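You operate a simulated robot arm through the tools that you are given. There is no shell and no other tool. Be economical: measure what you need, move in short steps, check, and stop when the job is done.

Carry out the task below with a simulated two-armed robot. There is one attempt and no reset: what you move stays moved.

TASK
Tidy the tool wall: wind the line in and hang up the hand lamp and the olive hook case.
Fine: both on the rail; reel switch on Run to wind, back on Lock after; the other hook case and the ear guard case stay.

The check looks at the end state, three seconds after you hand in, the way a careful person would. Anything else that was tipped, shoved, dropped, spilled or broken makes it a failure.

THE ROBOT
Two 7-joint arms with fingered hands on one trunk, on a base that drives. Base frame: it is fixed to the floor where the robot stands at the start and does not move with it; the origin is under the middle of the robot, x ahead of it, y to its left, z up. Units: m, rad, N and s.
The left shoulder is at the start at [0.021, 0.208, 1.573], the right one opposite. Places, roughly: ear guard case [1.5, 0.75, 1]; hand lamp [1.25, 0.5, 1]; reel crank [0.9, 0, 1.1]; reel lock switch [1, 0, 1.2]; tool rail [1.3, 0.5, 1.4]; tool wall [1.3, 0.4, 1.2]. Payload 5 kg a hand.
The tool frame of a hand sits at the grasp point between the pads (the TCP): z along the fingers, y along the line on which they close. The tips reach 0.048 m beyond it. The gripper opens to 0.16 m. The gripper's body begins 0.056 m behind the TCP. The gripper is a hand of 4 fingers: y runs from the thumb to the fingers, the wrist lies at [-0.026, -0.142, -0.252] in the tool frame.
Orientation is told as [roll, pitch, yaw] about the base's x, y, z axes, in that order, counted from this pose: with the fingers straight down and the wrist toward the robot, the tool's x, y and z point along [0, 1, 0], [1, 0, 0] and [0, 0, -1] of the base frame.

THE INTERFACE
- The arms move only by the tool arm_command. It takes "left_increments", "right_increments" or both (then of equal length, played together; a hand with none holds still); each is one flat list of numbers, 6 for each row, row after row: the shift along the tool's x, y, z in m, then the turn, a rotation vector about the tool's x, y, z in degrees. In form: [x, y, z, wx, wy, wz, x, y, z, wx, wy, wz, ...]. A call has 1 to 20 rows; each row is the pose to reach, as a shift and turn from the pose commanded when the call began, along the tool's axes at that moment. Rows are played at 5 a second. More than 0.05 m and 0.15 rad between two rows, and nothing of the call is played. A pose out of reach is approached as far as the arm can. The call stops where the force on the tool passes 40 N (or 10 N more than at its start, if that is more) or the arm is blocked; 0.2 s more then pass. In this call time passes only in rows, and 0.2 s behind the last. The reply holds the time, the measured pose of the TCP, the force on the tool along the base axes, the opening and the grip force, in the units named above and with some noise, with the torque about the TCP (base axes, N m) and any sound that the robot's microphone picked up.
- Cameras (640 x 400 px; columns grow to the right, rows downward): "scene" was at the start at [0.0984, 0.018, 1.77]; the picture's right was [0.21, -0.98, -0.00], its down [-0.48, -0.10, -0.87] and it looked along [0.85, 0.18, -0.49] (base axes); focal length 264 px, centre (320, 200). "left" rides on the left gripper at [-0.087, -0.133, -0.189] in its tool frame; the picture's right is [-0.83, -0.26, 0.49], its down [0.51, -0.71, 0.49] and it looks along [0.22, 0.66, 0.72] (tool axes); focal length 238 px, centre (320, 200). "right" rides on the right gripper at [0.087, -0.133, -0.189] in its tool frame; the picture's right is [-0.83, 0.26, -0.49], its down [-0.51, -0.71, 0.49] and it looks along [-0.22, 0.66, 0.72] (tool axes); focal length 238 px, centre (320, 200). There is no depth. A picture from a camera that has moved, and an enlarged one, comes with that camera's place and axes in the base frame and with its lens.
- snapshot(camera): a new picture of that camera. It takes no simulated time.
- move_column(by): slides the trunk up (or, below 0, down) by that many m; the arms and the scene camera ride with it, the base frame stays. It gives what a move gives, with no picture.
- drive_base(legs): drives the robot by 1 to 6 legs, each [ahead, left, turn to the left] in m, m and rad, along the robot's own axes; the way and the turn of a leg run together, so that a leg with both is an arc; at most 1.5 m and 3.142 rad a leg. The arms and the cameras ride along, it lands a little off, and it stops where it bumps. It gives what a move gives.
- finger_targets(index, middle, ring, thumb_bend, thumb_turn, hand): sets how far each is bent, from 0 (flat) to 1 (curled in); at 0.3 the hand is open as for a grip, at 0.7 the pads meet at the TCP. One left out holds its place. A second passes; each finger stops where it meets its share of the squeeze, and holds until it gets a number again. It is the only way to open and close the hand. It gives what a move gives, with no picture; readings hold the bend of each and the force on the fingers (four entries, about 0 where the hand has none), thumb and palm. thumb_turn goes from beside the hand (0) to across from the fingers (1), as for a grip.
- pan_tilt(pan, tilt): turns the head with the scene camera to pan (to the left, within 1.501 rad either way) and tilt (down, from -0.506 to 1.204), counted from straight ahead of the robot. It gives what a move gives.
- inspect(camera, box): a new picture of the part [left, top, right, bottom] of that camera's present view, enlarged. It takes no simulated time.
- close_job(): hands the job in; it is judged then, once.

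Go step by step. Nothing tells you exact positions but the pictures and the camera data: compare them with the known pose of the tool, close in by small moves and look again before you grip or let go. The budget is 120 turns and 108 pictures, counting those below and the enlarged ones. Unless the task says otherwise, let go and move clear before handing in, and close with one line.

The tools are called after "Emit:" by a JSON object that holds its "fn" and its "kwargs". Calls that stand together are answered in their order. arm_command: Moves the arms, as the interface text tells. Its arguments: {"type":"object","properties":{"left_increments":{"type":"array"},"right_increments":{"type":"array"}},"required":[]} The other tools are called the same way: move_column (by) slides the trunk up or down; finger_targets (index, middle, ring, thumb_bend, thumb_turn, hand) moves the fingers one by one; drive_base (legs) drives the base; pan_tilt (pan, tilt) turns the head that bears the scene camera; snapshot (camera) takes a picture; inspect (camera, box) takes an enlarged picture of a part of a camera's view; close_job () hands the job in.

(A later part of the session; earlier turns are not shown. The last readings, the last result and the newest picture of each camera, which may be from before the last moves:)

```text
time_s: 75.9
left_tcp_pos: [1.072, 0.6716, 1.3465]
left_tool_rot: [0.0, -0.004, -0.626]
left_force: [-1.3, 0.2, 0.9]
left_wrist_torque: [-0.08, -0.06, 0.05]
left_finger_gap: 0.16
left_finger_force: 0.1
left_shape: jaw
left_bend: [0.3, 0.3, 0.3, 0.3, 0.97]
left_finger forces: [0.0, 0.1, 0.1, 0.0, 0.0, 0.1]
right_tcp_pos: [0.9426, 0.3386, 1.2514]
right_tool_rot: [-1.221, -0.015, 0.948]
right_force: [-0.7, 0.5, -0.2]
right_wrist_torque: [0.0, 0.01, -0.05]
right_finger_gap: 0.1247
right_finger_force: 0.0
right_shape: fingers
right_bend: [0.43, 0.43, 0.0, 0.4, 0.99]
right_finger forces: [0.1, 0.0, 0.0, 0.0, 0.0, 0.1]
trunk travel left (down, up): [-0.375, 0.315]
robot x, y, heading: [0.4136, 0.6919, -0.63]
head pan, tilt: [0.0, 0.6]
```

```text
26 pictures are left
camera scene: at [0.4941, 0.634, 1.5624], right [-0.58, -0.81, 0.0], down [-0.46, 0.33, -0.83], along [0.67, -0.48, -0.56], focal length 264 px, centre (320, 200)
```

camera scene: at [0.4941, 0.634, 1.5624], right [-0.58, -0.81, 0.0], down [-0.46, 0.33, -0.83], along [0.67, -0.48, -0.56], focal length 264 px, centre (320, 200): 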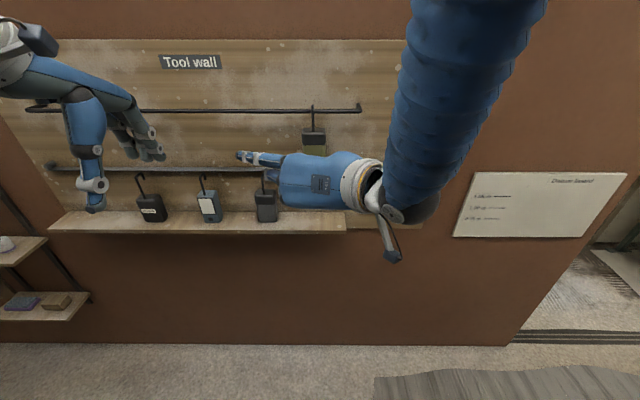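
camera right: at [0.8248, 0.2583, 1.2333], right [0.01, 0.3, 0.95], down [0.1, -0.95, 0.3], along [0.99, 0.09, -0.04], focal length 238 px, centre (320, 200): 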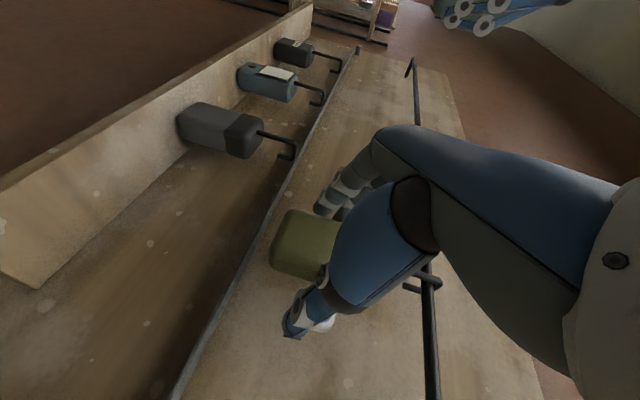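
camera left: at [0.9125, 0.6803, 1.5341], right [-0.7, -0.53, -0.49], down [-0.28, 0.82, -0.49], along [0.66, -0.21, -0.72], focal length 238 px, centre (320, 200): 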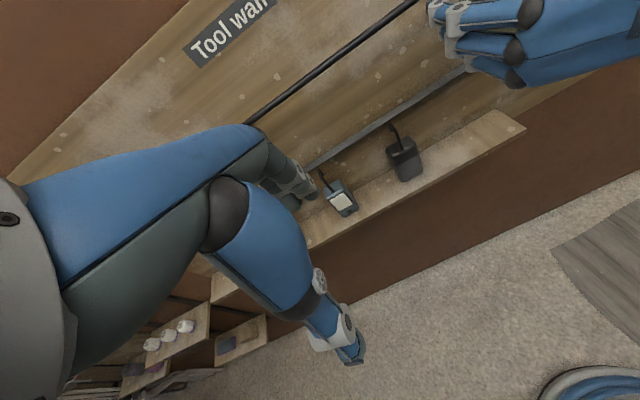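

The olive case hangs on the rail. Next the lamp, with the left hand mirrored: fingers forward, then rolled so it closes left–right. The right hand moves aside at the same time.

Emit:
{"fn": "finger_targets", "kwargs": {"hand": "left", "index": 0.4, "middle": 0.4, "ring": 0.4, "thumb_bend": 0.4, "thumb_turn": 1}}

Emit:
{"fn": "arm_command", "kwargs": {"left_increments": [0, 0, 0.012, -7.5, 0, 0, 0, 0, 0.024, -15, 0, 0, 0, 0, 0.036, -22.5, 0, 0, 0, 0, 0.048, -30, 0, 0, 0, 0, 0.06, -37.5, 0, 0, 0, 0, 0.072, -45, 0, 0, 0, 0, 0.084, -52.5, 0, 0, 0, 0, 0.096, -60, 0, 0, 0, 0, 0.108, -67.5, 0, 0, 0, 0, 0.12, -75, 0, 0, 0, 0, 0.132, -82.5, 0, 0, 0, 0, 0.15, -90, 0, 0], "right_increments": [0, -0.02, 0, 0, 0, 0, 0, -0.04, 0, 0, 0, 0, 0, -0.06, 0, 0, 0, 0, 0, -0.08, 0, 0, 0, 0, 0, -0.1, 0, 0, 0, 0, 0, -0.12, 0, 0, 0, 0, 0, -0.14, 0, 0, 0, 0, 0, -0.16, 0, 0, 0, 0, 0, -0.16, 0, 0, 0, 0, 0, -0.16, 0, 0, 0, 0, 0, -0.16, 0, 0, 0, 0, 0, -0.16, 0, 0, 0, 0]}}

Emit:
{"fn": "arm_command", "kwargs": {"left_increments": [0, 0, 0, 0, 0, 7.5, 0, 0, 0, 0, 0, 15, 0, 0, 0, 0, 0, 22.5, 0, 0, 0, 0, 0, 30, 0, 0, 0, 0, 0, 37.5, 0, 0, 0, 0, 0, 45, 0, 0, 0, 0, 0, 52.5, 0, 0, 0, 0, 0, 60, 0, 0, 0, 0, 0, 67.5, 0, 0, 0, 0, 0, 75, 0, 0, 0, 0, 0, 82.5, 0, 0, 0, 0, 0, 90]}}

Emit:
{"fn": "snapshot", "kwargs": {"camera": "scene"}}

```text
time_s: 76.9
left_tcp_pos: [1.0735, 0.6703, 1.3448]
left_tool_rot: [-0.001, -0.001, -0.624]
left_force: [0.2, 0.3, -0.4]
left_wrist_torque: [-0.01, 0.0, 0.0]
left_finger_gap: 0.1319
left_finger_force: 0.1
left_shape: fingers
left_bend: [0.4, 0.4, 0.4, 0.4, 0.99]
left_finger forces: [0.1, 0.0, 0.1, 0.0, 0.0, 0.0]
right_tcp_pos: [0.943, 0.3388, 1.2489]
right_tool_rot: [-1.217, -0.014, 0.949]
right_force: [0.2, 0.6, -0.2]
right_wrist_torque: [-0.01, 0.01, 0.01]
right_finger_gap: 0.1246
right_finger_force: 0.0
right_shape: fingers
right_bend: [0.43, 0.43, 0.0, 0.4, 0.99]
right_finger forces: [0.0, 0.0, 0.1, 0.1, 0.0, 0.0]
trunk travel left (down, up): [-0.375, 0.315]
robot x, y, heading: [0.4142, 0.6923, -0.626]
head pan, tilt: [0.0, 0.6]
```

```text
time_s: 79.5
left_tcp_pos: [1.2641, 0.5981, 1.3107]
left_tool_rot: [-0.246, -1.483, -0.411]
left_force: [2.6, -0.2, -0.6]
left_wrist_torque: [-0.07, -0.11, -0.22]
left_finger_gap: 0.1315
left_finger_force: 0.0
left_shape: fingers
left_bend: [0.4, 0.4, 0.4, 0.4, 0.99]
left_finger forces: [0.1, 0.0, 0.1, 0.0, 0.1, 0.0]
left hand out of reach, approached as far as the arm can: row 4, 5, 6, 7, 8, 9, 10, 11, 12
right_tcp_pos: [0.8502, 0.2075, 1.2503]
right_tool_rot: [-1.215, -0.012, 0.95]
right_force: [1.9, 1.5, -1.3]
right_wrist_torque: [-0.05, 0.06, -0.11]
right_finger_gap: 0.1249
right_finger_force: 0.1
right_shape: fingers
right_bend: [0.43, 0.43, 0.0, 0.4, 0.99]
right_finger forces: [0.1, 0.0, 0.0, 0.0, 0.1, 0.0]
trunk travel left (down, up): [-0.375, 0.315]
robot x, y, heading: [0.4146, 0.6939, -0.621]
head pan, tilt: [0.0, 0.6]
```

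```text
time_s: 81.9
left_tcp_pos: [1.3073, 0.5554, 1.3792]
left_tool_rot: [1.37, -0.202, -2.186]
left_force: [-23.1, 10.1, -21.3]
left_wrist_torque: [-0.91, 1.69, 1.52]
left_finger_gap: 0.1353
left_finger_force: 15.4
left_shape: fingers
left_bend: [0.4, 0.4, 0.4, 0.39, 0.93]
left_finger forces: [1.3, 0.0, 0.1, 0.1, 29.2, 0.0]
left hand out of reach, approached as far as the arm can: row 1, 2, 3, 4, 5, 6, 7, 8, 9, 10, 11, 12
right_tcp_pos: [0.8465, 0.2087, 1.2524]
right_tool_rot: [-1.219, -0.013, 0.952]
right_force: [1.0, -0.4, -0.7]
right_wrist_torque: [0.01, 0.0, -0.01]
right_finger_gap: 0.1249
right_finger_force: 0.0
right_shape: fingers
right_bend: [0.43, 0.43, 0.0, 0.4, 0.99]
right_finger forces: [0.0, 0.0, 0.0, 0.1, 0.0, 0.0]
trunk travel left (down, up): [-0.375, 0.315]
robot x, y, heading: [0.4159, 0.6915, -0.62]
head pan, tilt: [0.0, 0.6]
stopped in row 12 (left hand): the force on the tool passed its limit at 45 N (the readings are from after the stop); the commanded pose is now the measured one
```

```text
25 pictures are left
camera scene: at [0.4947, 0.6343, 1.5622], right [-0.58, -0.81, 0.0], down [-0.46, 0.33, -0.83], along [0.67, -0.48, -0.56], focal length 264 px, centre (320, 200)
```

scene: 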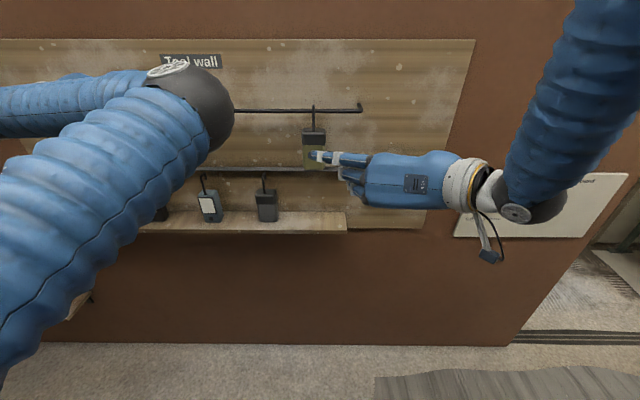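

The left arm ran to its reach limits and ended against the rail with its thumb. I ease it down and straight back first.

Emit:
{"fn": "arm_command", "kwargs": {"left_increments": [-0.01, 0, -0.02, 0, 0, 0, -0.02, 0, -0.05, 0, 0, 0, -0.02, 0, -0.09, 0, 0, 0, -0.02, 0, -0.13, 0, 0, 0]}}

Emit:
{"fn": "snapshot", "kwargs": {"camera": "scene"}}

```text
time_s: 82.9
left_tcp_pos: [1.2995, 0.5475, 1.3849]
left_tool_rot: [1.372, -0.2, -2.18]
left_force: [8.0, 7.9, -30.5]
left_wrist_torque: [-1.42, 1.46, 0.03]
left_finger_gap: 0.145
left_finger_force: 14.0
left_shape: fingers
left_bend: [0.4, 0.4, 0.4, 0.36, 0.92]
left_finger forces: [0.0, 0.0, 0.0, 0.0, 28.4, 0.0]
left hand out of reach, approached as far as the arm can: row 1, 2, 3, 4
right_tcp_pos: [0.8497, 0.2099, 1.249]
right_tool_rot: [-1.218, -0.013, 0.948]
right_force: [0.4, -1.2, 0.4]
right_wrist_torque: [0.01, 0.02, -0.02]
right_finger_gap: 0.125
right_finger_force: 0.0
right_shape: fingers
right_bend: [0.43, 0.43, 0.0, 0.4, 0.99]
right_finger forces: [0.0, 0.0, 0.1, 0.0, 0.1, 0.0]
trunk travel left (down, up): [-0.375, 0.315]
robot x, y, heading: [0.4157, 0.6882, -0.624]
head pan, tilt: [0.0, 0.6]
```

```text
24 pictures are left
camera scene: at [0.4996, 0.6344, 1.5619], right [-0.58, -0.81, 0.0], down [-0.46, 0.33, -0.82], along [0.67, -0.48, -0.57], focal length 264 px, centre (320, 200)
```

scene: 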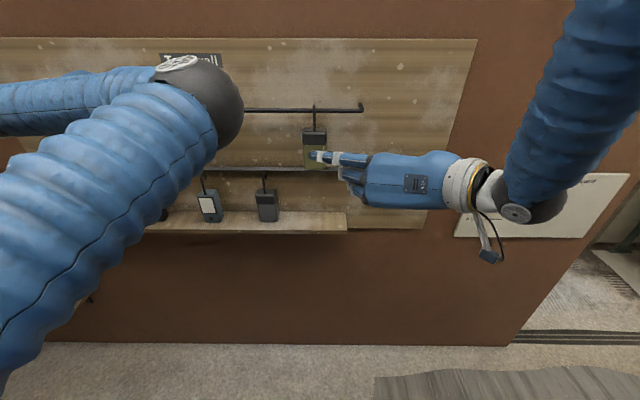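

The arm is at a joint limit, with the thumb pressing up under the rail. Lowering the trunk a little frees it, then I back the base away from the wall.

Emit:
{"fn": "move_column", "kwargs": {"by": -0.04}}

Emit:
{"fn": "drive_base", "kwargs": {"legs": [[-0.1, 0, 0]]}}

Emit:
{"fn": "snapshot", "kwargs": {"camera": "left"}}

```text
time_s: 83.7
left_tcp_pos: [1.2945, 0.5488, 1.3675]
left_tool_rot: [1.414, -0.192, -2.187]
left_force: [-1.2, 5.7, 18.1]
left_wrist_torque: [-2.11, 1.19, 0.07]
left_finger_gap: 0.1352
left_finger_force: 17.0
left_shape: fingers
left_bend: [0.39, 0.4, 0.4, 0.39, 0.97]
left_finger forces: [24.7, 0.0, 0.0, 0.0, 8.2, 0.0]
right_tcp_pos: [0.8457, 0.2096, 1.2136]
right_tool_rot: [-1.221, -0.013, 0.95]
right_force: [0.1, -0.2, -0.7]
right_wrist_torque: [0.03, 0.02, 0.03]
right_finger_gap: 0.1248
right_finger_force: 0.1
right_shape: fingers
right_bend: [0.43, 0.43, 0.0, 0.4, 0.99]
right_finger forces: [0.0, 0.0, 0.0, 0.0, 0.1, 0.0]
trunk travel left (down, up): [-0.336, 0.354]
robot x, y, heading: [0.4167, 0.6941, -0.621]
head pan, tilt: [0.0, 0.6]
stopped: the force on the tool passed its limit at 50 N (the readings are from after the stop); the commanded pose is now the measured one
```

```text
time_s: 84.8
left_tcp_pos: [1.2145, 0.6052, 1.3627]
left_tool_rot: [1.406, -0.193, -2.188]
left_force: [-0.9, -0.1, 0.5]
left_wrist_torque: [0.02, 0.02, -0.02]
left_finger_gap: 0.1316
left_finger_force: 0.0
left_shape: fingers
left_bend: [0.4, 0.4, 0.4, 0.4, 0.99]
left_finger forces: [0.1, 0.0, 0.1, 0.0, 0.0, 0.1]
right_tcp_pos: [0.7648, 0.2675, 1.2121]
right_tool_rot: [-1.218, -0.015, 0.95]
right_force: [-0.7, -0.2, 0.0]
right_wrist_torque: [-0.01, 0.0, -0.04]
right_finger_gap: 0.125
right_finger_force: 0.1
right_shape: fingers
right_bend: [0.43, 0.43, 0.0, 0.4, 0.99]
right_finger forces: [0.1, 0.0, 0.1, 0.0, 0.0, 0.0]
trunk travel left (down, up): [-0.336, 0.354]
robot x, y, heading: [0.331, 0.7502, -0.625]
head pan, tilt: [0.0, 0.6]
```

```text
23 pictures are left
camera left: at [1.1186, 0.8202, 1.2835], right [0.33, -0.13, -0.94], down [0.91, 0.3, 0.27], along [0.25, -0.94, 0.22], focal length 238 px, centre (320, 200)
```

left: 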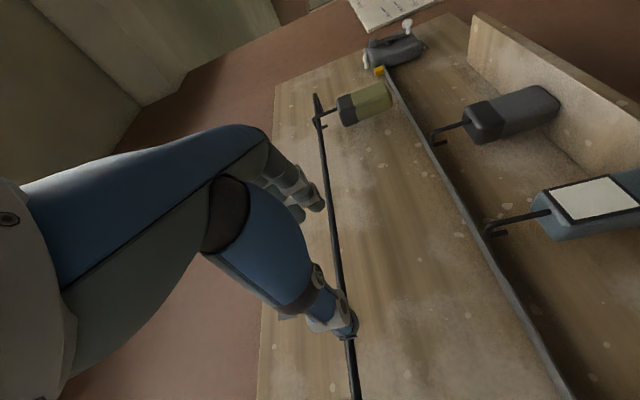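

Freed, and the cases look undisturbed. I test whether the left arm can now move down and back from here.

Emit:
{"fn": "arm_command", "kwargs": {"left_increments": [-0.03, 0, 0, 0, 0, 0, -0.06, 0, -0.02, 0, 0, 0, -0.09, 0, -0.04, 0, 0, 0, -0.12, 0, -0.06, 0, 0, 0]}}

```text
time_s: 85.8
left_tcp_pos: [1.212, 0.601, 1.3313]
left_tool_rot: [1.367, -0.197, -2.179]
left_force: [-0.4, -0.2, -0.1]
left_wrist_torque: [0.02, 0.0, 0.01]
left_finger_gap: 0.1315
left_finger_force: 0.1
left_shape: fingers
left_bend: [0.4, 0.4, 0.4, 0.4, 0.99]
left_finger forces: [0.0, 0.0, 0.1, 0.1, 0.0, 0.0]
left hand out of reach, approached as far as the arm can: row 1, 2, 3, 4
right_tcp_pos: [0.7644, 0.267, 1.2123]
right_tool_rot: [-1.219, -0.014, 0.949]
right_force: [-0.7, 0.5, -0.1]
right_wrist_torque: [-0.01, -0.01, -0.02]
right_finger_gap: 0.125
right_finger_force: 0.0
right_shape: fingers
right_bend: [0.43, 0.43, 0.0, 0.4, 0.99]
right_finger forces: [0.1, 0.1, 0.1, 0.0, 0.0, 0.1]
trunk travel left (down, up): [-0.336, 0.354]
robot x, y, heading: [0.3342, 0.7499, -0.627]
head pan, tilt: [0.0, 0.6]
```

The arm stays at its limit, so I reverse the two turns to bring the left hand back to fingers-down.

Emit:
{"fn": "arm_command", "kwargs": {"left_increments": [0, 0, -0.005, 0, 0, -7.5, 0, 0, -0.01, 0, 0, -15, 0, 0, -0.015, 0, 0, -22.5, 0, 0, -0.02, 0, 0, -30, 0, 0, -0.025, 0, 0, -37.5, 0, 0, -0.03, 0, 0, -45, 0, 0, -0.035, 0, 0, -52.5, 0, 0, -0.04, 0, 0, -60, 0, 0, -0.045, 0, 0, -67.5, 0, 0, -0.05, 0, 0, -75, 0, 0, -0.055, 0, 0, -82.5, 0, 0, -0.06, 0, 0, -90]}}

Emit:
{"fn": "arm_command", "kwargs": {"left_increments": [0, 0.005, 0, 7.5, 0, 0, 0, 0.01, 0, 15, 0, 0, 0, 0.015, 0, 22.5, 0, 0, 0, 0.02, 0, 30, 0, 0, 0, 0.025, 0, 37.5, 0, 0, 0, 0.03, 0, 45, 0, 0, 0, 0.035, 0, 52.5, 0, 0, 0, 0.04, 0, 60, 0, 0, 0, 0.045, 0, 67.5, 0, 0, 0, 0.05, 0, 75, 0, 0, 0, 0.055, 0, 82.5, 0, 0, 0, 0.06, 0, 90, 0, 0]}}

Emit:
{"fn": "snapshot", "kwargs": {"camera": "scene"}}

```text
time_s: 88.4
left_tcp_pos: [1.1759, 0.6529, 1.3435]
left_tool_rot: [-0.879, -1.317, 0.222]
left_force: [-0.3, 0.1, -0.3]
left_wrist_torque: [0.05, 0.03, -0.03]
left_finger_gap: 0.1317
left_finger_force: 0.1
left_shape: fingers
left_bend: [0.4, 0.4, 0.4, 0.4, 0.99]
left_finger forces: [0.1, 0.0, 0.0, 0.0, 0.1, 0.1]
left hand out of reach, approached as far as the arm can: row 1, 11, 12
right_tcp_pos: [0.7649, 0.2677, 1.2141]
right_tool_rot: [-1.219, -0.013, 0.95]
right_force: [0.8, -0.4, 0.7]
right_wrist_torque: [-0.01, 0.01, -0.04]
right_finger_gap: 0.1249
right_finger_force: 0.1
right_shape: fingers
right_bend: [0.43, 0.43, 0.0, 0.4, 0.99]
right_finger forces: [0.1, 0.0, 0.0, 0.0, 0.1, 0.0]
trunk travel left (down, up): [-0.336, 0.354]
robot x, y, heading: [0.3317, 0.751, -0.623]
head pan, tilt: [0.0, 0.6]
```

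```text
time_s: 91.0
left_tcp_pos: [1.192, 0.6548, 1.3979]
left_tool_rot: [-0.194, 0.17, -0.649]
left_force: [1.4, -0.5, -0.6]
left_wrist_torque: [0.03, 0.1, -0.03]
left_finger_gap: 0.1312
left_finger_force: 0.0
left_shape: fingers
left_bend: [0.4, 0.4, 0.4, 0.4, 0.99]
left_finger forces: [0.0, 0.0, 0.1, 0.1, 0.1, 0.1]
right_tcp_pos: [0.7656, 0.2644, 1.2117]
right_tool_rot: [-1.218, -0.014, 0.95]
right_force: [0.5, 0.2, -0.6]
right_wrist_torque: [-0.01, -0.03, 0.01]
right_finger_gap: 0.1247
right_finger_force: 0.0
right_shape: fingers
right_bend: [0.43, 0.43, 0.0, 0.4, 0.99]
right_finger forces: [0.0, 0.1, 0.0, 0.1, 0.1, 0.0]
trunk travel left (down, up): [-0.336, 0.354]
robot x, y, heading: [0.3344, 0.7505, -0.626]
head pan, tilt: [0.0, 0.6]
```

```text
22 pictures are left
camera scene: at [0.4149, 0.6911, 1.5233], right [-0.58, -0.81, 0.0], down [-0.46, 0.33, -0.82], along [0.67, -0.48, -0.57], focal length 264 px, centre (320, 200)
```

scene: 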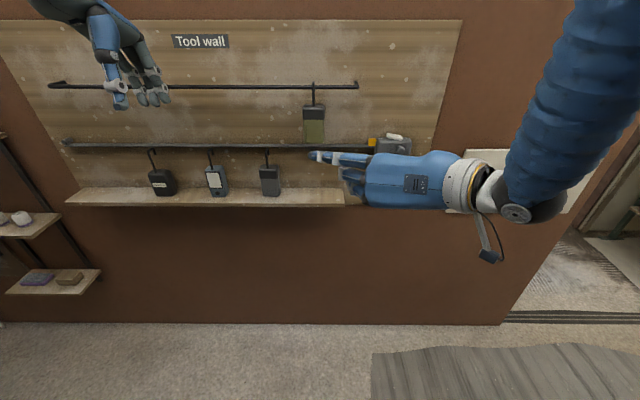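

The left hand is back safely. I'll do the lamp with the right hand instead: retract the left hand, drive forward and then left so that the lamp is where the olive case was relative to me.

Emit:
{"fn": "arm_command", "kwargs": {"left_increments": [0, -0.04, -0.01, 0, 0, 0, 0, -0.08, -0.02, 0, 0, 0, 0, -0.12, -0.03, 0, 0, 0, 0, -0.16, -0.04, 0, 0, 0]}}

Emit:
{"fn": "move_column", "kwargs": {"by": 0.036}}

Emit:
{"fn": "drive_base", "kwargs": {"legs": [[0.1, 0, 0], [0, 0.35, 0]]}}

Emit:
{"fn": "snapshot", "kwargs": {"camera": "scene"}}

```text
time_s: 92.0
left_tcp_pos: [1.071, 0.7528, 1.4669]
left_tool_rot: [-0.194, 0.162, -0.648]
left_force: [-2.5, -1.2, 1.5]
left_wrist_torque: [0.16, -0.24, 0.04]
left_finger_gap: 0.1311
left_finger_force: 0.0
left_shape: fingers
left_bend: [0.4, 0.4, 0.4, 0.4, 0.99]
left_finger forces: [0.0, 0.0, 0.0, 0.1, 0.0, 0.0]
right_tcp_pos: [0.7609, 0.2646, 1.2129]
right_tool_rot: [-1.22, -0.016, 0.948]
right_force: [-0.9, -1.2, 0.3]
right_wrist_torque: [0.08, -0.07, 0.19]
right_finger_gap: 0.1247
right_finger_force: 0.1
right_shape: fingers
right_bend: [0.43, 0.43, 0.0, 0.4, 0.99]
right_finger forces: [0.1, 0.0, 0.0, 0.1, 0.0, 0.1]
trunk travel left (down, up): [-0.336, 0.354]
robot x, y, heading: [0.3335, 0.7545, -0.623]
head pan, tilt: [0.0, 0.6]
```

```text
time_s: 92.8
left_tcp_pos: [1.0771, 0.7554, 1.4987]
left_tool_rot: [-0.198, 0.165, -0.649]
left_force: [1.1, 0.8, -1.2]
left_wrist_torque: [-0.06, 0.07, -0.03]
left_finger_gap: 0.1313
left_finger_force: 0.0
left_shape: fingers
left_bend: [0.4, 0.4, 0.4, 0.4, 0.99]
left_finger forces: [0.1, 0.0, 0.1, 0.1, 0.0, 0.0]
right_tcp_pos: [0.7651, 0.2675, 1.2476]
right_tool_rot: [-1.217, -0.015, 0.949]
right_force: [0.6, 0.3, -0.5]
right_wrist_torque: [-0.01, 0.01, -0.06]
right_finger_gap: 0.1248
right_finger_force: 0.1
right_shape: fingers
right_bend: [0.43, 0.43, 0.0, 0.4, 0.99]
right_finger forces: [0.1, 0.0, 0.1, 0.0, 0.0, 0.0]
trunk travel left (down, up): [-0.372, 0.318]
robot x, y, heading: [0.3348, 0.7515, -0.627]
head pan, tilt: [0.0, 0.6]
```

```text
time_s: 95.8
left_tcp_pos: [1.3523, 0.969, 1.5004]
left_tool_rot: [-0.195, 0.164, -0.648]
left_force: [-0.3, 0.6, 0.1]
left_wrist_torque: [-0.02, 0.04, -0.02]
left_finger_gap: 0.1313
left_finger_force: 0.1
left_shape: fingers
left_bend: [0.4, 0.4, 0.4, 0.4, 0.99]
left_finger forces: [0.0, 0.0, 0.1, 0.1, 0.0, 0.0]
right_tcp_pos: [1.0387, 0.4821, 1.2484]
right_tool_rot: [-1.218, -0.015, 0.948]
right_force: [-0.9, 0.1, 0.4]
right_wrist_torque: [0.0, -0.02, 0.0]
right_finger_gap: 0.1249
right_finger_force: 0.1
right_shape: fingers
right_bend: [0.43, 0.43, 0.0, 0.4, 0.99]
right_finger forces: [0.0, 0.0, 0.1, 0.0, 0.0, 0.0]
trunk travel left (down, up): [-0.372, 0.318]
robot x, y, heading: [0.6091, 0.968, -0.627]
head pan, tilt: [0.0, 0.6]
```

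```text
21 pictures are left
camera scene: at [0.6896, 0.9075, 1.5595], right [-0.58, -0.81, 0.0], down [-0.46, 0.33, -0.82], along [0.67, -0.48, -0.57], focal length 264 px, centre (320, 200)
```

scene: 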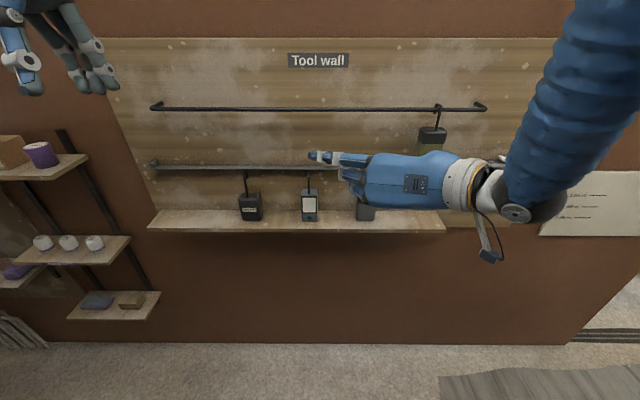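

I take a close look at the lamp before approaching.

Emit:
{"fn": "inspect", "kwargs": {"camera": "scene", "box": [230, 150, 330, 240]}}

```text
4.44 times, centred on (280, 195) of scene
camera zoom: at [0.6896, 0.9075, 1.5595], right [-0.58, -0.81, 0.0], down [-0.46, 0.33, -0.82], along [0.67, -0.48, -0.57], focal length 1175 px, centre (498, 222)
```

zoom: 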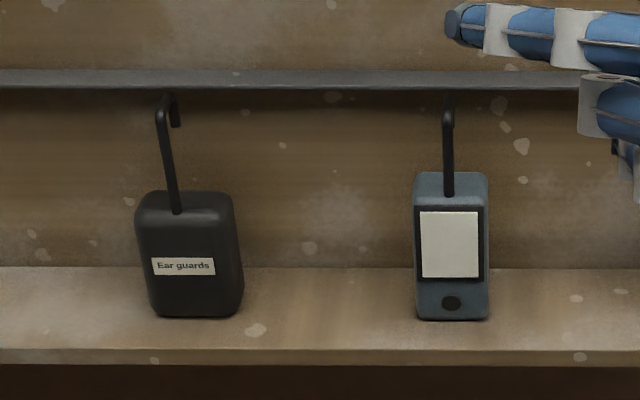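

The lamp is the same size class (body about 0.054 wide, centre Y' 1.175). I level the hand, set the fingers and move in front of it.

Emit:
{"fn": "finger_targets", "kwargs": {"hand": "right", "index": 0.45, "middle": 0.45, "ring": 0.43, "thumb_bend": 0.43}}

Emit:
{"fn": "arm_command", "kwargs": {"right_increments": [0, 0.02, 0, 0, -7, 0, 0, 0.05, 0, 0, -14, 0, 0, 0.08, 0, 0, -20, 0, 0, 0.11, 0, 0, -20, 0, 0, 0.14, 0, 0, -20, 0, 0, 0.173, 0, 0, -20, 0]}}

Emit:
{"fn": "arm_command", "kwargs": {"right_increments": [0.045, 0, 0, 0, 0, 0, 0.09, 0, 0, 0, 0, 0, 0.135, 0, 0, 0, 0, 0, 0.18, 0, 0, 0, 0, 0, 0.225, 0, 0, 0, 0, 0, 0.225, 0, 0.04, 0, 0, 0, 0.225, 0, 0.08, 0, 0, 0]}}

Emit:
{"fn": "inspect", "kwargs": {"camera": "scene", "box": [250, 140, 370, 240]}}

```text
time_s: 96.8
left_tcp_pos: [1.3525, 0.9689, 1.5012]
left_tool_rot: [-0.194, 0.166, -0.648]
left_force: [0.3, -0.3, 0.7]
left_wrist_torque: [0.0, 0.01, -0.01]
left_finger_gap: 0.1315
left_finger_force: 0.0
left_shape: fingers
left_bend: [0.4, 0.4, 0.4, 0.4, 0.99]
left_finger forces: [0.0, 0.0, 0.1, 0.0, 0.1, 0.0]
right_tcp_pos: [1.0395, 0.4806, 1.2486]
right_tool_rot: [-1.218, -0.014, 0.949]
right_force: [-0.6, -0.6, -0.7]
right_wrist_torque: [0.01, -0.02, 0.01]
right_finger_gap: 0.1156
right_finger_force: 0.1
right_shape: fingers
right_bend: [0.45, 0.45, 0.43, 0.43, 0.99]
right_finger forces: [0.0, 0.1, 0.1, 0.0, 0.0, 0.0]
trunk travel left (down, up): [-0.372, 0.318]
robot x, y, heading: [0.609, 0.9666, -0.623]
head pan, tilt: [0.0, 0.6]
```

```text
time_s: 98.2
left_tcp_pos: [1.3526, 0.9706, 1.4997]
left_tool_rot: [-0.196, 0.164, -0.648]
left_force: [0.3, 1.0, 0.1]
left_wrist_torque: [-0.1, 0.05, 0.01]
left_finger_gap: 0.1313
left_finger_force: 0.0
left_shape: fingers
left_bend: [0.4, 0.4, 0.4, 0.4, 0.99]
left_finger forces: [0.1, 0.0, 0.1, 0.1, 0.0, 0.0]
right_tcp_pos: [1.1425, 0.6249, 1.2521]
right_tool_rot: [-1.567, -0.012, 0.948]
right_force: [0.6, -0.2, 0.0]
right_wrist_torque: [0.01, 0.01, -0.04]
right_finger_gap: 0.1151
right_finger_force: 0.0
right_shape: fingers
right_bend: [0.45, 0.45, 0.43, 0.43, 0.99]
right_finger forces: [0.0, 0.1, 0.0, 0.1, 0.1, 0.1]
trunk travel left (down, up): [-0.372, 0.318]
robot x, y, heading: [0.6105, 0.9689, -0.623]
head pan, tilt: [0.0, 0.6]
```

```text
time_s: 99.8
left_tcp_pos: [1.3538, 0.9684, 1.4994]
left_tool_rot: [-0.194, 0.166, -0.649]
left_force: [-0.1, 0.2, -0.6]
left_wrist_torque: [0.01, 0.06, -0.05]
left_finger_gap: 0.1314
left_finger_force: 0.1
left_shape: fingers
left_bend: [0.4, 0.4, 0.4, 0.4, 0.99]
left_finger forces: [0.0, 0.1, 0.0, 0.0, 0.0, 0.0]
right_tcp_pos: [1.2073, 0.5781, 1.0239]
right_tool_rot: [-1.566, -0.013, 0.947]
right_force: [1.0, 0.2, -1.2]
right_wrist_torque: [-0.03, -0.06, -0.01]
right_finger_gap: 0.1151
right_finger_force: 0.0
right_shape: fingers
right_bend: [0.45, 0.45, 0.43, 0.43, 0.99]
right_finger forces: [0.0, 0.0, 0.1, 0.0, 0.0, 0.0]
trunk travel left (down, up): [-0.372, 0.318]
robot x, y, heading: [0.6102, 0.9656, -0.625]
head pan, tilt: [0.0, 0.6]
```

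```text
4.00 times, centred on (310, 190) of scene
camera zoom: at [0.6904, 0.9065, 1.5594], right [-0.58, -0.81, 0.0], down [-0.46, 0.33, -0.82], along [0.67, -0.48, -0.57], focal length 1058 px, centre (360, 240)
```

zoom: 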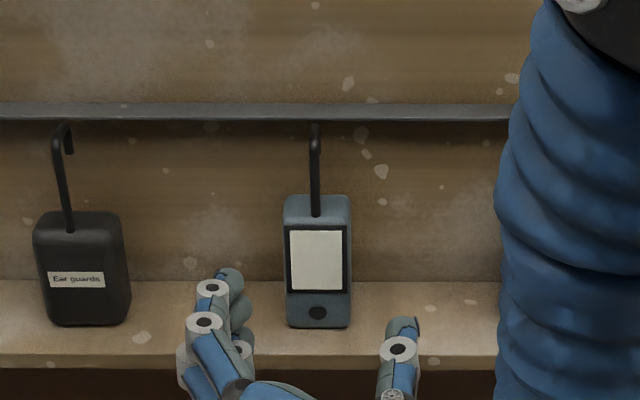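

Centred. I slide in 9 cm around the lamp body and close index, middle and thumb.

Emit:
{"fn": "arm_command", "kwargs": {"right_increments": [0, 0, 0.025, 0, 0, 0, 0, 0, 0.05, 0, 0, 0, 0, 0, 0.075, 0, 0, 0, 0, 0, 0.094, 0, 0, 0]}}

Emit:
{"fn": "inspect", "kwargs": {"camera": "scene", "box": [250, 140, 370, 240]}}

Emit:
{"fn": "finger_targets", "kwargs": {"hand": "right", "index": 0.8, "middle": 0.8, "thumb_bend": 0.8}}

```text
time_s: 100.8
left_tcp_pos: [1.3521, 0.9689, 1.4992]
left_tool_rot: [-0.197, 0.166, -0.651]
left_force: [0.1, -0.4, -1.0]
left_wrist_torque: [0.0, 0.04, -0.02]
left_finger_gap: 0.1313
left_finger_force: 0.0
left_shape: fingers
left_bend: [0.4, 0.4, 0.4, 0.4, 0.99]
left_finger forces: [0.0, 0.0, 0.1, 0.0, 0.0, 0.1]
right_tcp_pos: [1.2831, 0.5231, 1.0257]
right_tool_rot: [-1.566, -0.013, 0.949]
right_force: [-0.2, -0.2, -1.0]
right_wrist_torque: [-0.02, -0.03, 0.0]
right_finger_gap: 0.1153
right_finger_force: 0.1
right_shape: fingers
right_bend: [0.45, 0.45, 0.43, 0.43, 0.99]
right_finger forces: [0.0, 0.1, 0.1, 0.0, 0.0, 0.1]
trunk travel left (down, up): [-0.372, 0.318]
robot x, y, heading: [0.6096, 0.9706, -0.63]
head pan, tilt: [0.0, 0.6]
```

```text
4.00 times, centred on (310, 190) of scene
camera zoom: at [0.6902, 0.9069, 1.5594], right [-0.58, -0.81, 0.0], down [-0.46, 0.33, -0.82], along [0.67, -0.48, -0.57], focal length 1058 px, centre (360, 240)
```

zoom: 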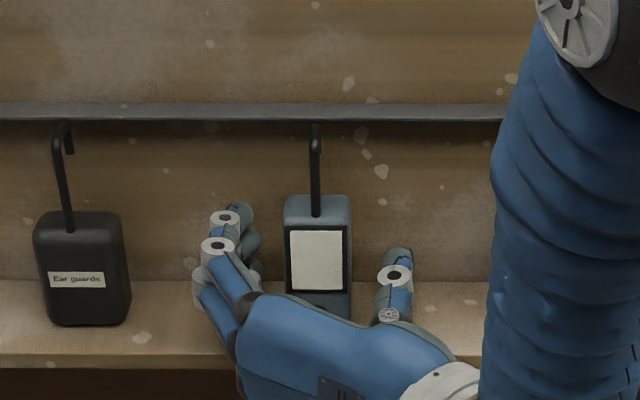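

```text
time_s: 101.8
left_tcp_pos: [1.3525, 0.9688, 1.4999]
left_tool_rot: [-0.195, 0.165, -0.652]
left_force: [-0.3, -0.7, -0.5]
left_wrist_torque: [0.02, 0.0, -0.01]
left_finger_gap: 0.1312
left_finger_force: 0.0
left_shape: fingers
left_bend: [0.4, 0.4, 0.4, 0.4, 0.99]
left_finger forces: [0.0, 0.0, 0.0, 0.1, 0.1, 0.0]
right_tcp_pos: [1.284, 0.5238, 1.0271]
right_tool_rot: [-1.567, -0.013, 0.948]
right_force: [0.7, 0.2, 1.2]
right_wrist_torque: [-0.02, -0.14, -0.02]
right_finger_gap: 0.0617
right_finger_force: 25.8
right_shape: fingers
right_bend: [0.6, 0.61, 0.43, 0.58, 1.0]
right_finger forces: [12.7, 13.3, 0.0, 0.0, 25.3, 0.0]
trunk travel left (down, up): [-0.372, 0.318]
robot x, y, heading: [0.6136, 0.9658, -0.623]
head pan, tilt: [0.0, 0.6]
```

Firm grip. Lift, pull back, then straighten the ring finger out of the way and raise to just above rail height.

Emit:
{"fn": "arm_command", "kwargs": {"right_increments": [-0.015, 0, 0, 0, 0, 0, -0.03, 0, 0, 0, 0, 0, -0.03, 0, -0.03, 0, 0, 0, -0.03, 0, -0.065, 0, 0, 0, -0.07, 0, -0.065, 0, 0, 0, -0.11, 0, -0.065, 0, 0, 0, -0.15, 0, -0.065, 0, 0, 0, -0.19, 0, -0.065, 0, 0, 0, -0.22, 0, -0.065, 0, 0, 0, -0.25, 0, -0.065, 0, 0, 0]}}

Emit:
{"fn": "finger_targets", "kwargs": {"hand": "right", "ring": 0}}

Emit:
{"fn": "inspect", "kwargs": {"camera": "right", "box": [290, 220, 450, 400]}}

Emit:
{"fn": "inspect", "kwargs": {"camera": "scene", "box": [260, 60, 360, 150]}}

```text
time_s: 104.0
left_tcp_pos: [1.3505, 0.97, 1.5006]
left_tool_rot: [-0.196, 0.163, -0.649]
left_force: [-0.2, 0.2, 0.4]
left_wrist_torque: [-0.05, -0.08, 0.02]
left_finger_gap: 0.1312
left_finger_force: 0.0
left_shape: fingers
left_bend: [0.4, 0.4, 0.4, 0.4, 0.99]
left_finger forces: [0.0, 0.0, 0.0, 0.0, 0.1, 0.1]
right_tcp_pos: [1.2263, 0.5594, 1.2773]
right_tool_rot: [-1.566, -0.014, 0.947]
right_force: [-0.5, 1.1, -3.1]
right_wrist_torque: [0.0, -0.04, -0.04]
right_finger_gap: 0.0617
right_finger_force: 25.6
right_shape: fingers
right_bend: [0.6, 0.61, 0.43, 0.58, 1.0]
right_finger forces: [12.7, 12.7, 0.0, 0.1, 25.4, 0.0]
trunk travel left (down, up): [-0.372, 0.318]
robot x, y, heading: [0.6087, 0.9675, -0.626]
head pan, tilt: [0.0, 0.6]
```

```text
time_s: 105.0
left_tcp_pos: [1.3515, 0.9696, 1.5013]
left_tool_rot: [-0.196, 0.165, -0.649]
left_force: [0.1, -0.8, -0.9]
left_wrist_torque: [-0.01, -0.02, 0.01]
left_finger_gap: 0.1311
left_finger_force: 0.0
left_shape: fingers
left_bend: [0.4, 0.4, 0.4, 0.4, 0.99]
left_finger forces: [0.0, 0.0, 0.0, 0.1, 0.0, 0.0]
right_tcp_pos: [1.2273, 0.5583, 1.2777]
right_tool_rot: [-1.568, -0.013, 0.947]
right_force: [0.7, 0.0, -2.3]
right_wrist_torque: [0.05, 0.02, 0.0]
right_finger_gap: 0.0611
right_finger_force: 25.7
right_shape: fingers
right_bend: [0.6, 0.61, 0.0, 0.58, 1.0]
right_finger forces: [12.8, 12.6, 0.0, 0.0, 25.4, 0.1]
trunk travel left (down, up): [-0.372, 0.318]
robot x, y, heading: [0.6147, 0.9635, -0.627]
head pan, tilt: [0.0, 0.6]
```

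```text
2.22 times, centred on (370, 310) of right
camera zoom: at [0.9974, 0.5622, 1.189], right [-0.25, 0.48, 0.84], down [-0.02, -0.87, 0.49], along [0.97, 0.11, 0.22], focal length 530 px, centre (209, -44)
```

zoom: 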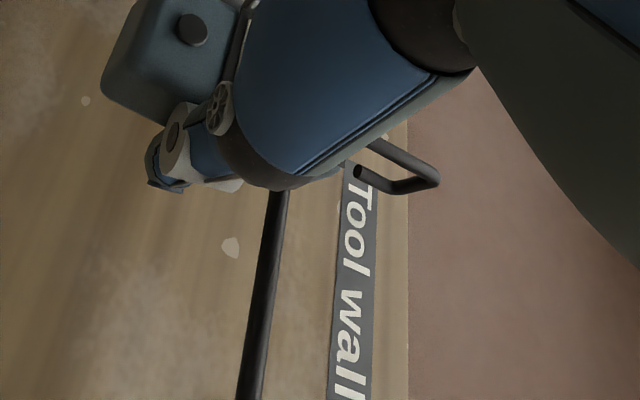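

```text
4.44 times, centred on (310, 105) of scene
camera zoom: at [0.6894, 0.9074, 1.5595], right [-0.58, -0.81, 0.0], down [-0.46, 0.33, -0.82], along [0.67, -0.48, -0.57], focal length 1175 px, centre (364, 622)
```

zoom: 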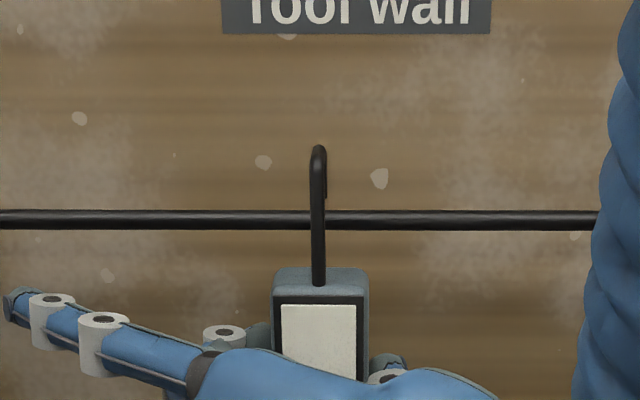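

Hook: stem X' 0.673, tip 0.709, tip z 1.384 — clear above the rail. Move forward 4.9 cm and check.

Emit:
{"fn": "arm_command", "kwargs": {"right_increments": [0, 0, 0.016, 0, 0, 0, 0, 0, 0.032, 0, 0, 0, 0, 0, 0.049, 0, 0, 0]}}

Emit:
{"fn": "inspect", "kwargs": {"camera": "right", "box": [290, 220, 450, 400]}}

```text
time_s: 105.8
left_tcp_pos: [1.3539, 0.9672, 1.5003]
left_tool_rot: [-0.194, 0.165, -0.652]
left_force: [0.7, -0.8, -0.7]
left_wrist_torque: [0.06, 0.03, -0.03]
left_finger_gap: 0.1312
left_finger_force: 0.0
left_shape: fingers
left_bend: [0.4, 0.4, 0.4, 0.4, 0.99]
left_finger forces: [0.0, 0.0, 0.1, 0.0, 0.0, 0.0]
right_tcp_pos: [1.2701, 0.5282, 1.2746]
right_tool_rot: [-1.566, -0.014, 0.948]
right_force: [0.5, -0.6, -2.3]
right_wrist_torque: [0.04, 0.02, 0.02]
right_finger_gap: 0.0615
right_finger_force: 25.6
right_shape: fingers
right_bend: [0.6, 0.61, 0.0, 0.58, 1.0]
right_finger forces: [12.7, 12.6, 0.1, 0.1, 25.4, 0.1]
trunk travel left (down, up): [-0.372, 0.318]
robot x, y, heading: [0.6083, 0.9649, -0.626]
head pan, tilt: [0.0, 0.6]
```

```text
2.22 times, centred on (370, 310) of right
camera zoom: at [1.0394, 0.5321, 1.186], right [-0.25, 0.48, 0.84], down [-0.02, -0.87, 0.49], along [0.97, 0.11, 0.22], focal length 530 px, centre (209, -44)
```

zoom: 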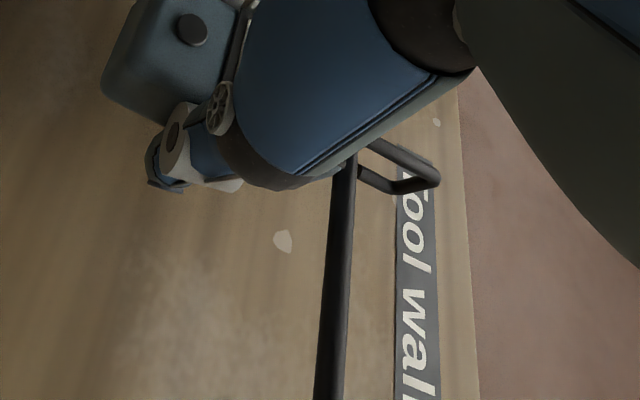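

Positioned without contact. Lower 2 cm and check that the rail enters the hook.

Emit:
{"fn": "arm_command", "kwargs": {"right_increments": [0.007, 0, 0, 0, 0, 0, 0.014, 0, 0, 0, 0, 0, 0.022, 0, 0, 0, 0, 0]}}

Emit:
{"fn": "inspect", "kwargs": {"camera": "right", "box": [290, 220, 450, 400]}}

```text
time_s: 106.6
left_tcp_pos: [1.3525, 0.9683, 1.5005]
left_tool_rot: [-0.197, 0.165, -0.649]
left_force: [0.8, 0.2, -0.2]
left_wrist_torque: [0.0, -0.01, 0.02]
left_finger_gap: 0.1313
left_finger_force: 0.0
left_shape: fingers
left_bend: [0.4, 0.4, 0.4, 0.4, 0.99]
left_finger forces: [0.1, 0.0, 0.0, 0.0, 0.0, 0.1]
right_tcp_pos: [1.2692, 0.5294, 1.2507]
right_tool_rot: [-1.567, -0.014, 0.949]
right_force: [0.7, -0.9, -2.0]
right_wrist_torque: [0.02, 0.02, 0.0]
right_finger_gap: 0.0618
right_finger_force: 25.1
right_shape: fingers
right_bend: [0.6, 0.61, 0.0, 0.58, 1.0]
right_finger forces: [12.9, 12.6, 0.0, 0.0, 25.4, 0.0]
trunk travel left (down, up): [-0.372, 0.318]
robot x, y, heading: [0.6067, 0.9687, -0.622]
head pan, tilt: [0.0, 0.6]
```

```text
2.22 times, centred on (370, 310) of right
camera zoom: at [1.0388, 0.5325, 1.1635], right [-0.25, 0.48, 0.84], down [-0.02, -0.87, 0.49], along [0.97, 0.11, 0.22], focal length 530 px, centre (209, -44)
```

zoom: 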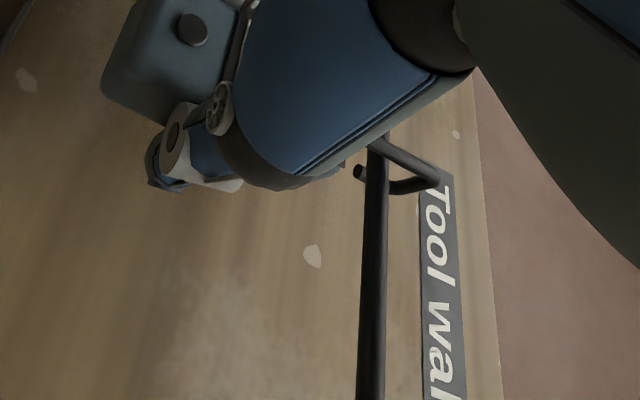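

The rail is between the stem and the tip. Lower until the lamp's weight rests on the rail.

Emit:
{"fn": "arm_command", "kwargs": {"right_increments": [0.005, 0, 0, 0, 0, 0, 0.01, 0, 0, 0, 0, 0, 0.014, 0, 0, 0, 0, 0, 0.018, 0, 0, 0, 0, 0]}}

```text
time_s: 107.6
left_tcp_pos: [1.3516, 0.9696, 1.5008]
left_tool_rot: [-0.196, 0.161, -0.65]
left_force: [0.7, -0.4, 0.4]
left_wrist_torque: [0.02, 0.02, 0.0]
left_finger_gap: 0.1313
left_finger_force: 0.0
left_shape: fingers
left_bend: [0.4, 0.4, 0.4, 0.4, 0.99]
left_finger forces: [0.0, 0.0, 0.1, 0.0, 0.1, 0.1]
right_tcp_pos: [1.2688, 0.5286, 1.237]
right_tool_rot: [-1.571, -0.015, 0.948]
right_force: [-0.8, -1.0, 8.6]
right_wrist_torque: [-0.08, -0.27, 0.0]
right_finger_gap: 0.0615
right_finger_force: 24.9
right_shape: fingers
right_bend: [0.6, 0.61, 0.0, 0.58, 1.0]
right_finger forces: [11.8, 12.8, 0.0, 0.0, 25.6, 0.1]
trunk travel left (down, up): [-0.372, 0.318]
robot x, y, heading: [0.6115, 0.9646, -0.623]
head pan, tilt: [0.0, 0.6]
```

It rests on the rail (force reversed). Verify with a picture, then open gently.

Emit:
{"fn": "inspect", "kwargs": {"camera": "right", "box": [290, 220, 450, 400]}}

Emit:
{"fn": "finger_targets", "kwargs": {"hand": "right", "index": 0.55, "middle": 0.55, "thumb_bend": 0.53}}

Emit:
{"fn": "finger_targets", "kwargs": {"hand": "right", "index": 0.43, "middle": 0.43, "thumb_bend": 0.41}}

Emit:
{"fn": "inspect", "kwargs": {"camera": "right", "box": [200, 150, 450, 400]}}

```text
2.22 times, centred on (370, 310) of right
camera zoom: at [1.0391, 0.532, 1.1478], right [-0.25, 0.48, 0.84], down [-0.02, -0.87, 0.5], along [0.97, 0.11, 0.23], focal length 530 px, centre (209, -44)
```

zoom: 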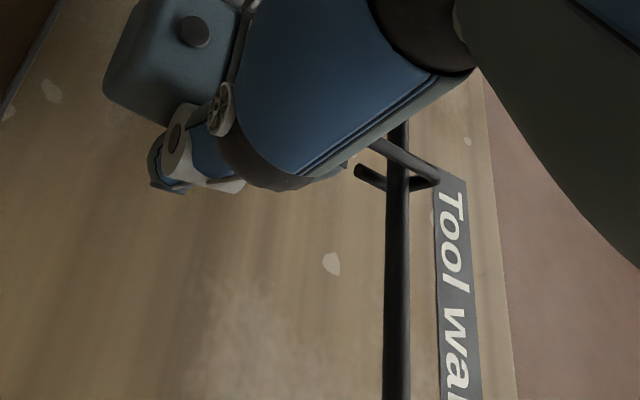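

```text
time_s: 108.6
left_tcp_pos: [1.3519, 0.9691, 1.5001]
left_tool_rot: [-0.195, 0.163, -0.65]
left_force: [0.7, 0.3, -0.2]
left_wrist_torque: [0.02, -0.03, 0.0]
left_finger_gap: 0.1309
left_finger_force: 0.0
left_shape: fingers
left_bend: [0.4, 0.4, 0.4, 0.4, 0.99]
left_finger forces: [0.0, 0.0, 0.0, 0.1, 0.0, 0.1]
right_tcp_pos: [1.2684, 0.5299, 1.2344]
right_tool_rot: [-1.566, -0.014, 0.947]
right_force: [-0.3, 0.4, 0.3]
right_wrist_torque: [0.0, 0.0, 0.0]
right_finger_gap: 0.0754
right_finger_force: 0.1
right_shape: fingers
right_bend: [0.55, 0.55, 0.0, 0.53, 1.0]
right_finger forces: [0.0, 0.1, 0.0, 0.1, 0.0, 0.0]
trunk travel left (down, up): [-0.372, 0.318]
robot x, y, heading: [0.6142, 0.9671, -0.622]
head pan, tilt: [0.0, 0.6]
```

```text
time_s: 109.6
left_tcp_pos: [1.3517, 0.9702, 1.5004]
left_tool_rot: [-0.196, 0.164, -0.65]
left_force: [0.9, -0.2, 0.0]
left_wrist_torque: [0.01, 0.04, 0.0]
left_finger_gap: 0.1313
left_finger_force: 0.0
left_shape: fingers
left_bend: [0.4, 0.4, 0.4, 0.4, 0.99]
left_finger forces: [0.0, 0.1, 0.0, 0.0, 0.0, 0.0]
right_tcp_pos: [1.2681, 0.5291, 1.2357]
right_tool_rot: [-1.568, -0.013, 0.948]
right_force: [-0.5, -0.4, 0.5]
right_wrist_torque: [-0.01, 0.0, 0.0]
right_finger_gap: 0.1225
right_finger_force: 0.0
right_shape: fingers
right_bend: [0.43, 0.43, 0.0, 0.41, 0.99]
right_finger forces: [0.0, 0.1, 0.0, 0.0, 0.2, 0.0]
trunk travel left (down, up): [-0.372, 0.318]
robot x, y, heading: [0.6102, 0.9683, -0.629]
head pan, tilt: [0.0, 0.6]
```

```text
1.60 times, centred on (325, 275) of right
camera zoom: at [1.0387, 0.5324, 1.146], right [-0.25, 0.48, 0.84], down [-0.02, -0.87, 0.49], along [0.97, 0.11, 0.22], focal length 381 px, centre (312, 80)
```

zoom: 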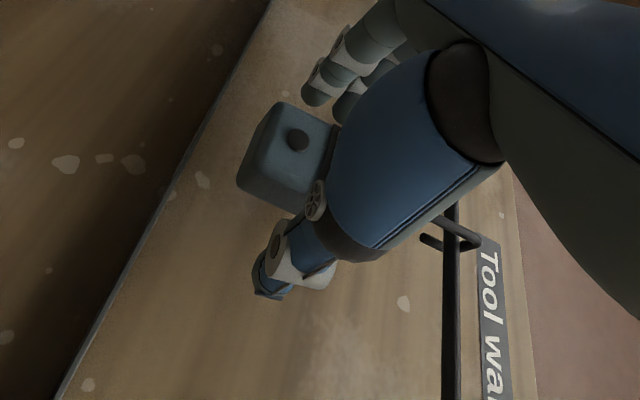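

The lamp hangs free on the rail. I back straight out, then drop the hand down and to the right, and check everything.

Emit:
{"fn": "arm_command", "kwargs": {"right_increments": [0, 0, -0.02, 0, 0, 0, 0, 0, -0.05, 0, 0, 0, 0, 0, -0.09, 0, 0, 0, 0, 0, -0.13, 0, 0, 0, 0, 0, -0.17, 0, 0, 0, 0, -0.04, -0.18, 0, 0, 0, 0, -0.08, -0.18, 0, 0, 0, 0, -0.12, -0.18, 0, 0, 0, 0, -0.16, -0.18, 0, 0, 0]}}

Emit:
{"fn": "drive_base", "kwargs": {"legs": [[-0.08, 0, 0]]}}

Emit:
{"fn": "snapshot", "kwargs": {"camera": "scene"}}

```text
time_s: 111.6
left_tcp_pos: [1.352, 0.9666, 1.5008]
left_tool_rot: [-0.193, 0.164, -0.653]
left_force: [0.1, -1.1, 1.0]
left_wrist_torque: [0.13, -0.05, -0.02]
left_finger_gap: 0.1313
left_finger_force: 0.0
left_shape: fingers
left_bend: [0.4, 0.4, 0.4, 0.4, 0.99]
left_finger forces: [0.0, 0.0, 0.0, 0.1, 0.0, 0.1]
right_tcp_pos: [1.0306, 0.4991, 1.2342]
right_tool_rot: [-1.565, -0.015, 0.95]
right_force: [0.8, -2.2, 0.1]
right_wrist_torque: [0.0, 0.0, 0.1]
right_finger_gap: 0.1226
right_finger_force: 0.0
right_shape: fingers
right_bend: [0.43, 0.43, 0.0, 0.41, 0.99]
right_finger forces: [0.0, 0.1, 0.0, 0.0, 0.0, 0.0]
trunk travel left (down, up): [-0.372, 0.318]
robot x, y, heading: [0.6057, 0.967, -0.626]
head pan, tilt: [0.0, 0.6]
```

```text
time_s: 112.6
left_tcp_pos: [1.2864, 1.0167, 1.5007]
left_tool_rot: [-0.196, 0.162, -0.65]
left_force: [-1.3, 0.7, 1.1]
left_wrist_torque: [-0.02, -0.2, 0.03]
left_finger_gap: 0.1313
left_finger_force: 0.0
left_shape: fingers
left_bend: [0.4, 0.4, 0.4, 0.4, 0.99]
left_finger forces: [0.0, 0.0, 0.0, 0.0, 0.0, 0.0]
right_tcp_pos: [0.9658, 0.5485, 1.2356]
right_tool_rot: [-1.568, -0.012, 0.95]
right_force: [-1.2, 0.6, 1.3]
right_wrist_torque: [0.07, 0.07, -0.01]
right_finger_gap: 0.1228
right_finger_force: 0.0
right_shape: fingers
right_bend: [0.43, 0.43, 0.0, 0.41, 0.99]
right_finger forces: [0.0, 0.1, 0.0, 0.1, 0.1, 0.1]
trunk travel left (down, up): [-0.372, 0.318]
robot x, y, heading: [0.5469, 1.0153, -0.626]
head pan, tilt: [0.0, 0.6]
```

```text
11 pictures are left
camera scene: at [0.6235, 0.9545, 1.5596], right [-0.58, -0.81, 0.0], down [-0.46, 0.33, -0.83], along [0.67, -0.48, -0.56], focal length 264 px, centre (320, 200)
```

scene: 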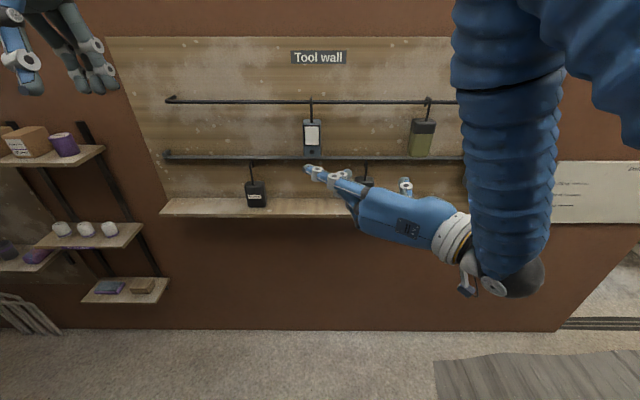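

Lamp and olive case hang on the rail. I move the right hand aside to check the grey case and the reel.

Emit:
{"fn": "arm_command", "kwargs": {"right_increments": [0.04, 0, 0, 0, 0, 0, 0.08, 0, 0, 0, 0, 0, 0.12, 0, 0, 0, 0, 0, 0.16, 0, 0, 0, 0, 0, 0.2, 0, 0, 0, 0, 0, 0.24, 0, 0, 0, 0, 0, 0.28, 0, 0, 0, 0, 0]}}

Emit:
{"fn": "pan_tilt", "kwargs": {"pan": -0.3, "tilt": 0.5}}

Emit:
{"fn": "snapshot", "kwargs": {"camera": "scene"}}

Emit:
{"fn": "snapshot", "kwargs": {"camera": "left"}}

```text
time_s: 114.2
left_tcp_pos: [1.2877, 1.0162, 1.5008]
left_tool_rot: [-0.195, 0.164, -0.65]
left_force: [0.0, -0.8, 0.2]
left_wrist_torque: [0.02, -0.01, 0.0]
left_finger_gap: 0.1314
left_finger_force: 0.1
left_shape: fingers
left_bend: [0.4, 0.4, 0.4, 0.4, 0.99]
left_finger forces: [0.0, 0.0, 0.0, 0.1, 0.0, 0.1]
right_tcp_pos: [0.971, 0.5541, 0.9519]
right_tool_rot: [-1.57, -0.014, 0.949]
right_force: [1.0, -0.6, 0.9]
right_wrist_torque: [0.02, 0.0, 0.05]
right_finger_gap: 0.123
right_finger_force: 0.1
right_shape: fingers
right_bend: [0.43, 0.43, 0.0, 0.41, 0.99]
right_finger forces: [0.0, 0.0, 0.0, 0.0, 0.0, 0.0]
trunk travel left (down, up): [-0.372, 0.318]
robot x, y, heading: [0.5502, 1.012, -0.622]
head pan, tilt: [0.0, 0.6]
```

```text
time_s: 115.0
left_tcp_pos: [1.2881, 1.0167, 1.5009]
left_tool_rot: [-0.196, 0.165, -0.65]
left_force: [0.0, 0.2, 0.3]
left_wrist_torque: [0.0, 0.0, -0.01]
left_finger_gap: 0.1312
left_finger_force: 0.0
left_shape: fingers
left_bend: [0.4, 0.4, 0.4, 0.4, 0.99]
left_finger forces: [0.0, 0.0, 0.1, 0.0, 0.0, 0.0]
right_tcp_pos: [0.9691, 0.5545, 0.953]
right_tool_rot: [-1.567, -0.014, 0.948]
right_force: [-0.3, 0.6, 0.3]
right_wrist_torque: [-0.01, -0.02, 0.01]
right_finger_gap: 0.1228
right_finger_force: 0.1
right_shape: fingers
right_bend: [0.43, 0.43, 0.0, 0.41, 0.99]
right_finger forces: [0.1, 0.0, 0.0, 0.0, 0.1, 0.1]
trunk travel left (down, up): [-0.372, 0.318]
robot x, y, heading: [0.5462, 1.0126, -0.62]
head pan, tilt: [-0.3, 0.499]
```

```text
10 pictures are left
camera scene: at [0.6085, 0.9327, 1.5685], right [-0.8, -0.6, 0.0], down [-0.29, 0.38, -0.88], along [0.53, -0.7, -0.48], focal length 264 px, centre (320, 200)
```

scene: 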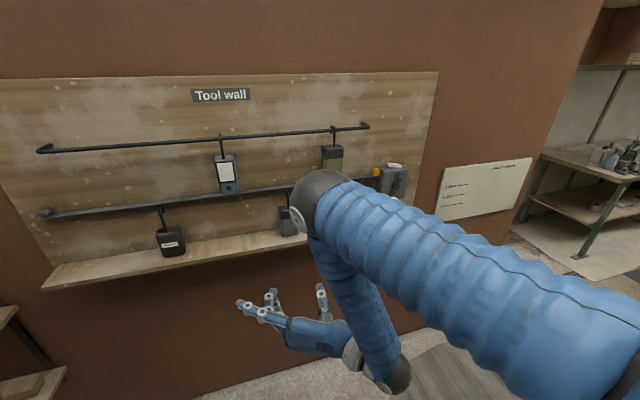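

```text
9 pictures are left
camera left: at [1.1802, 1.0387, 1.7214], right [-0.8, -0.54, -0.27], down [-0.39, 0.8, -0.46], along [0.46, -0.26, -0.85], focal length 238 px, centre (320, 200)
```

left: 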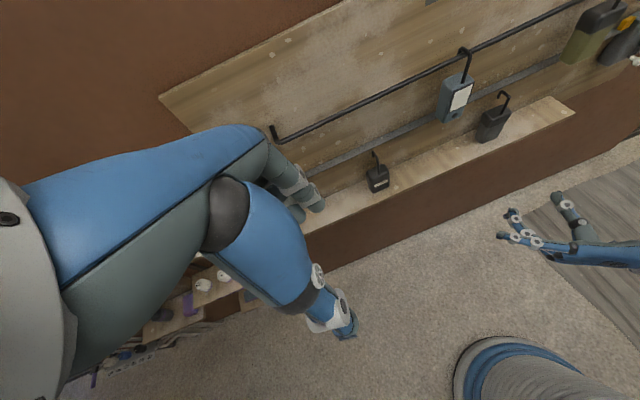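

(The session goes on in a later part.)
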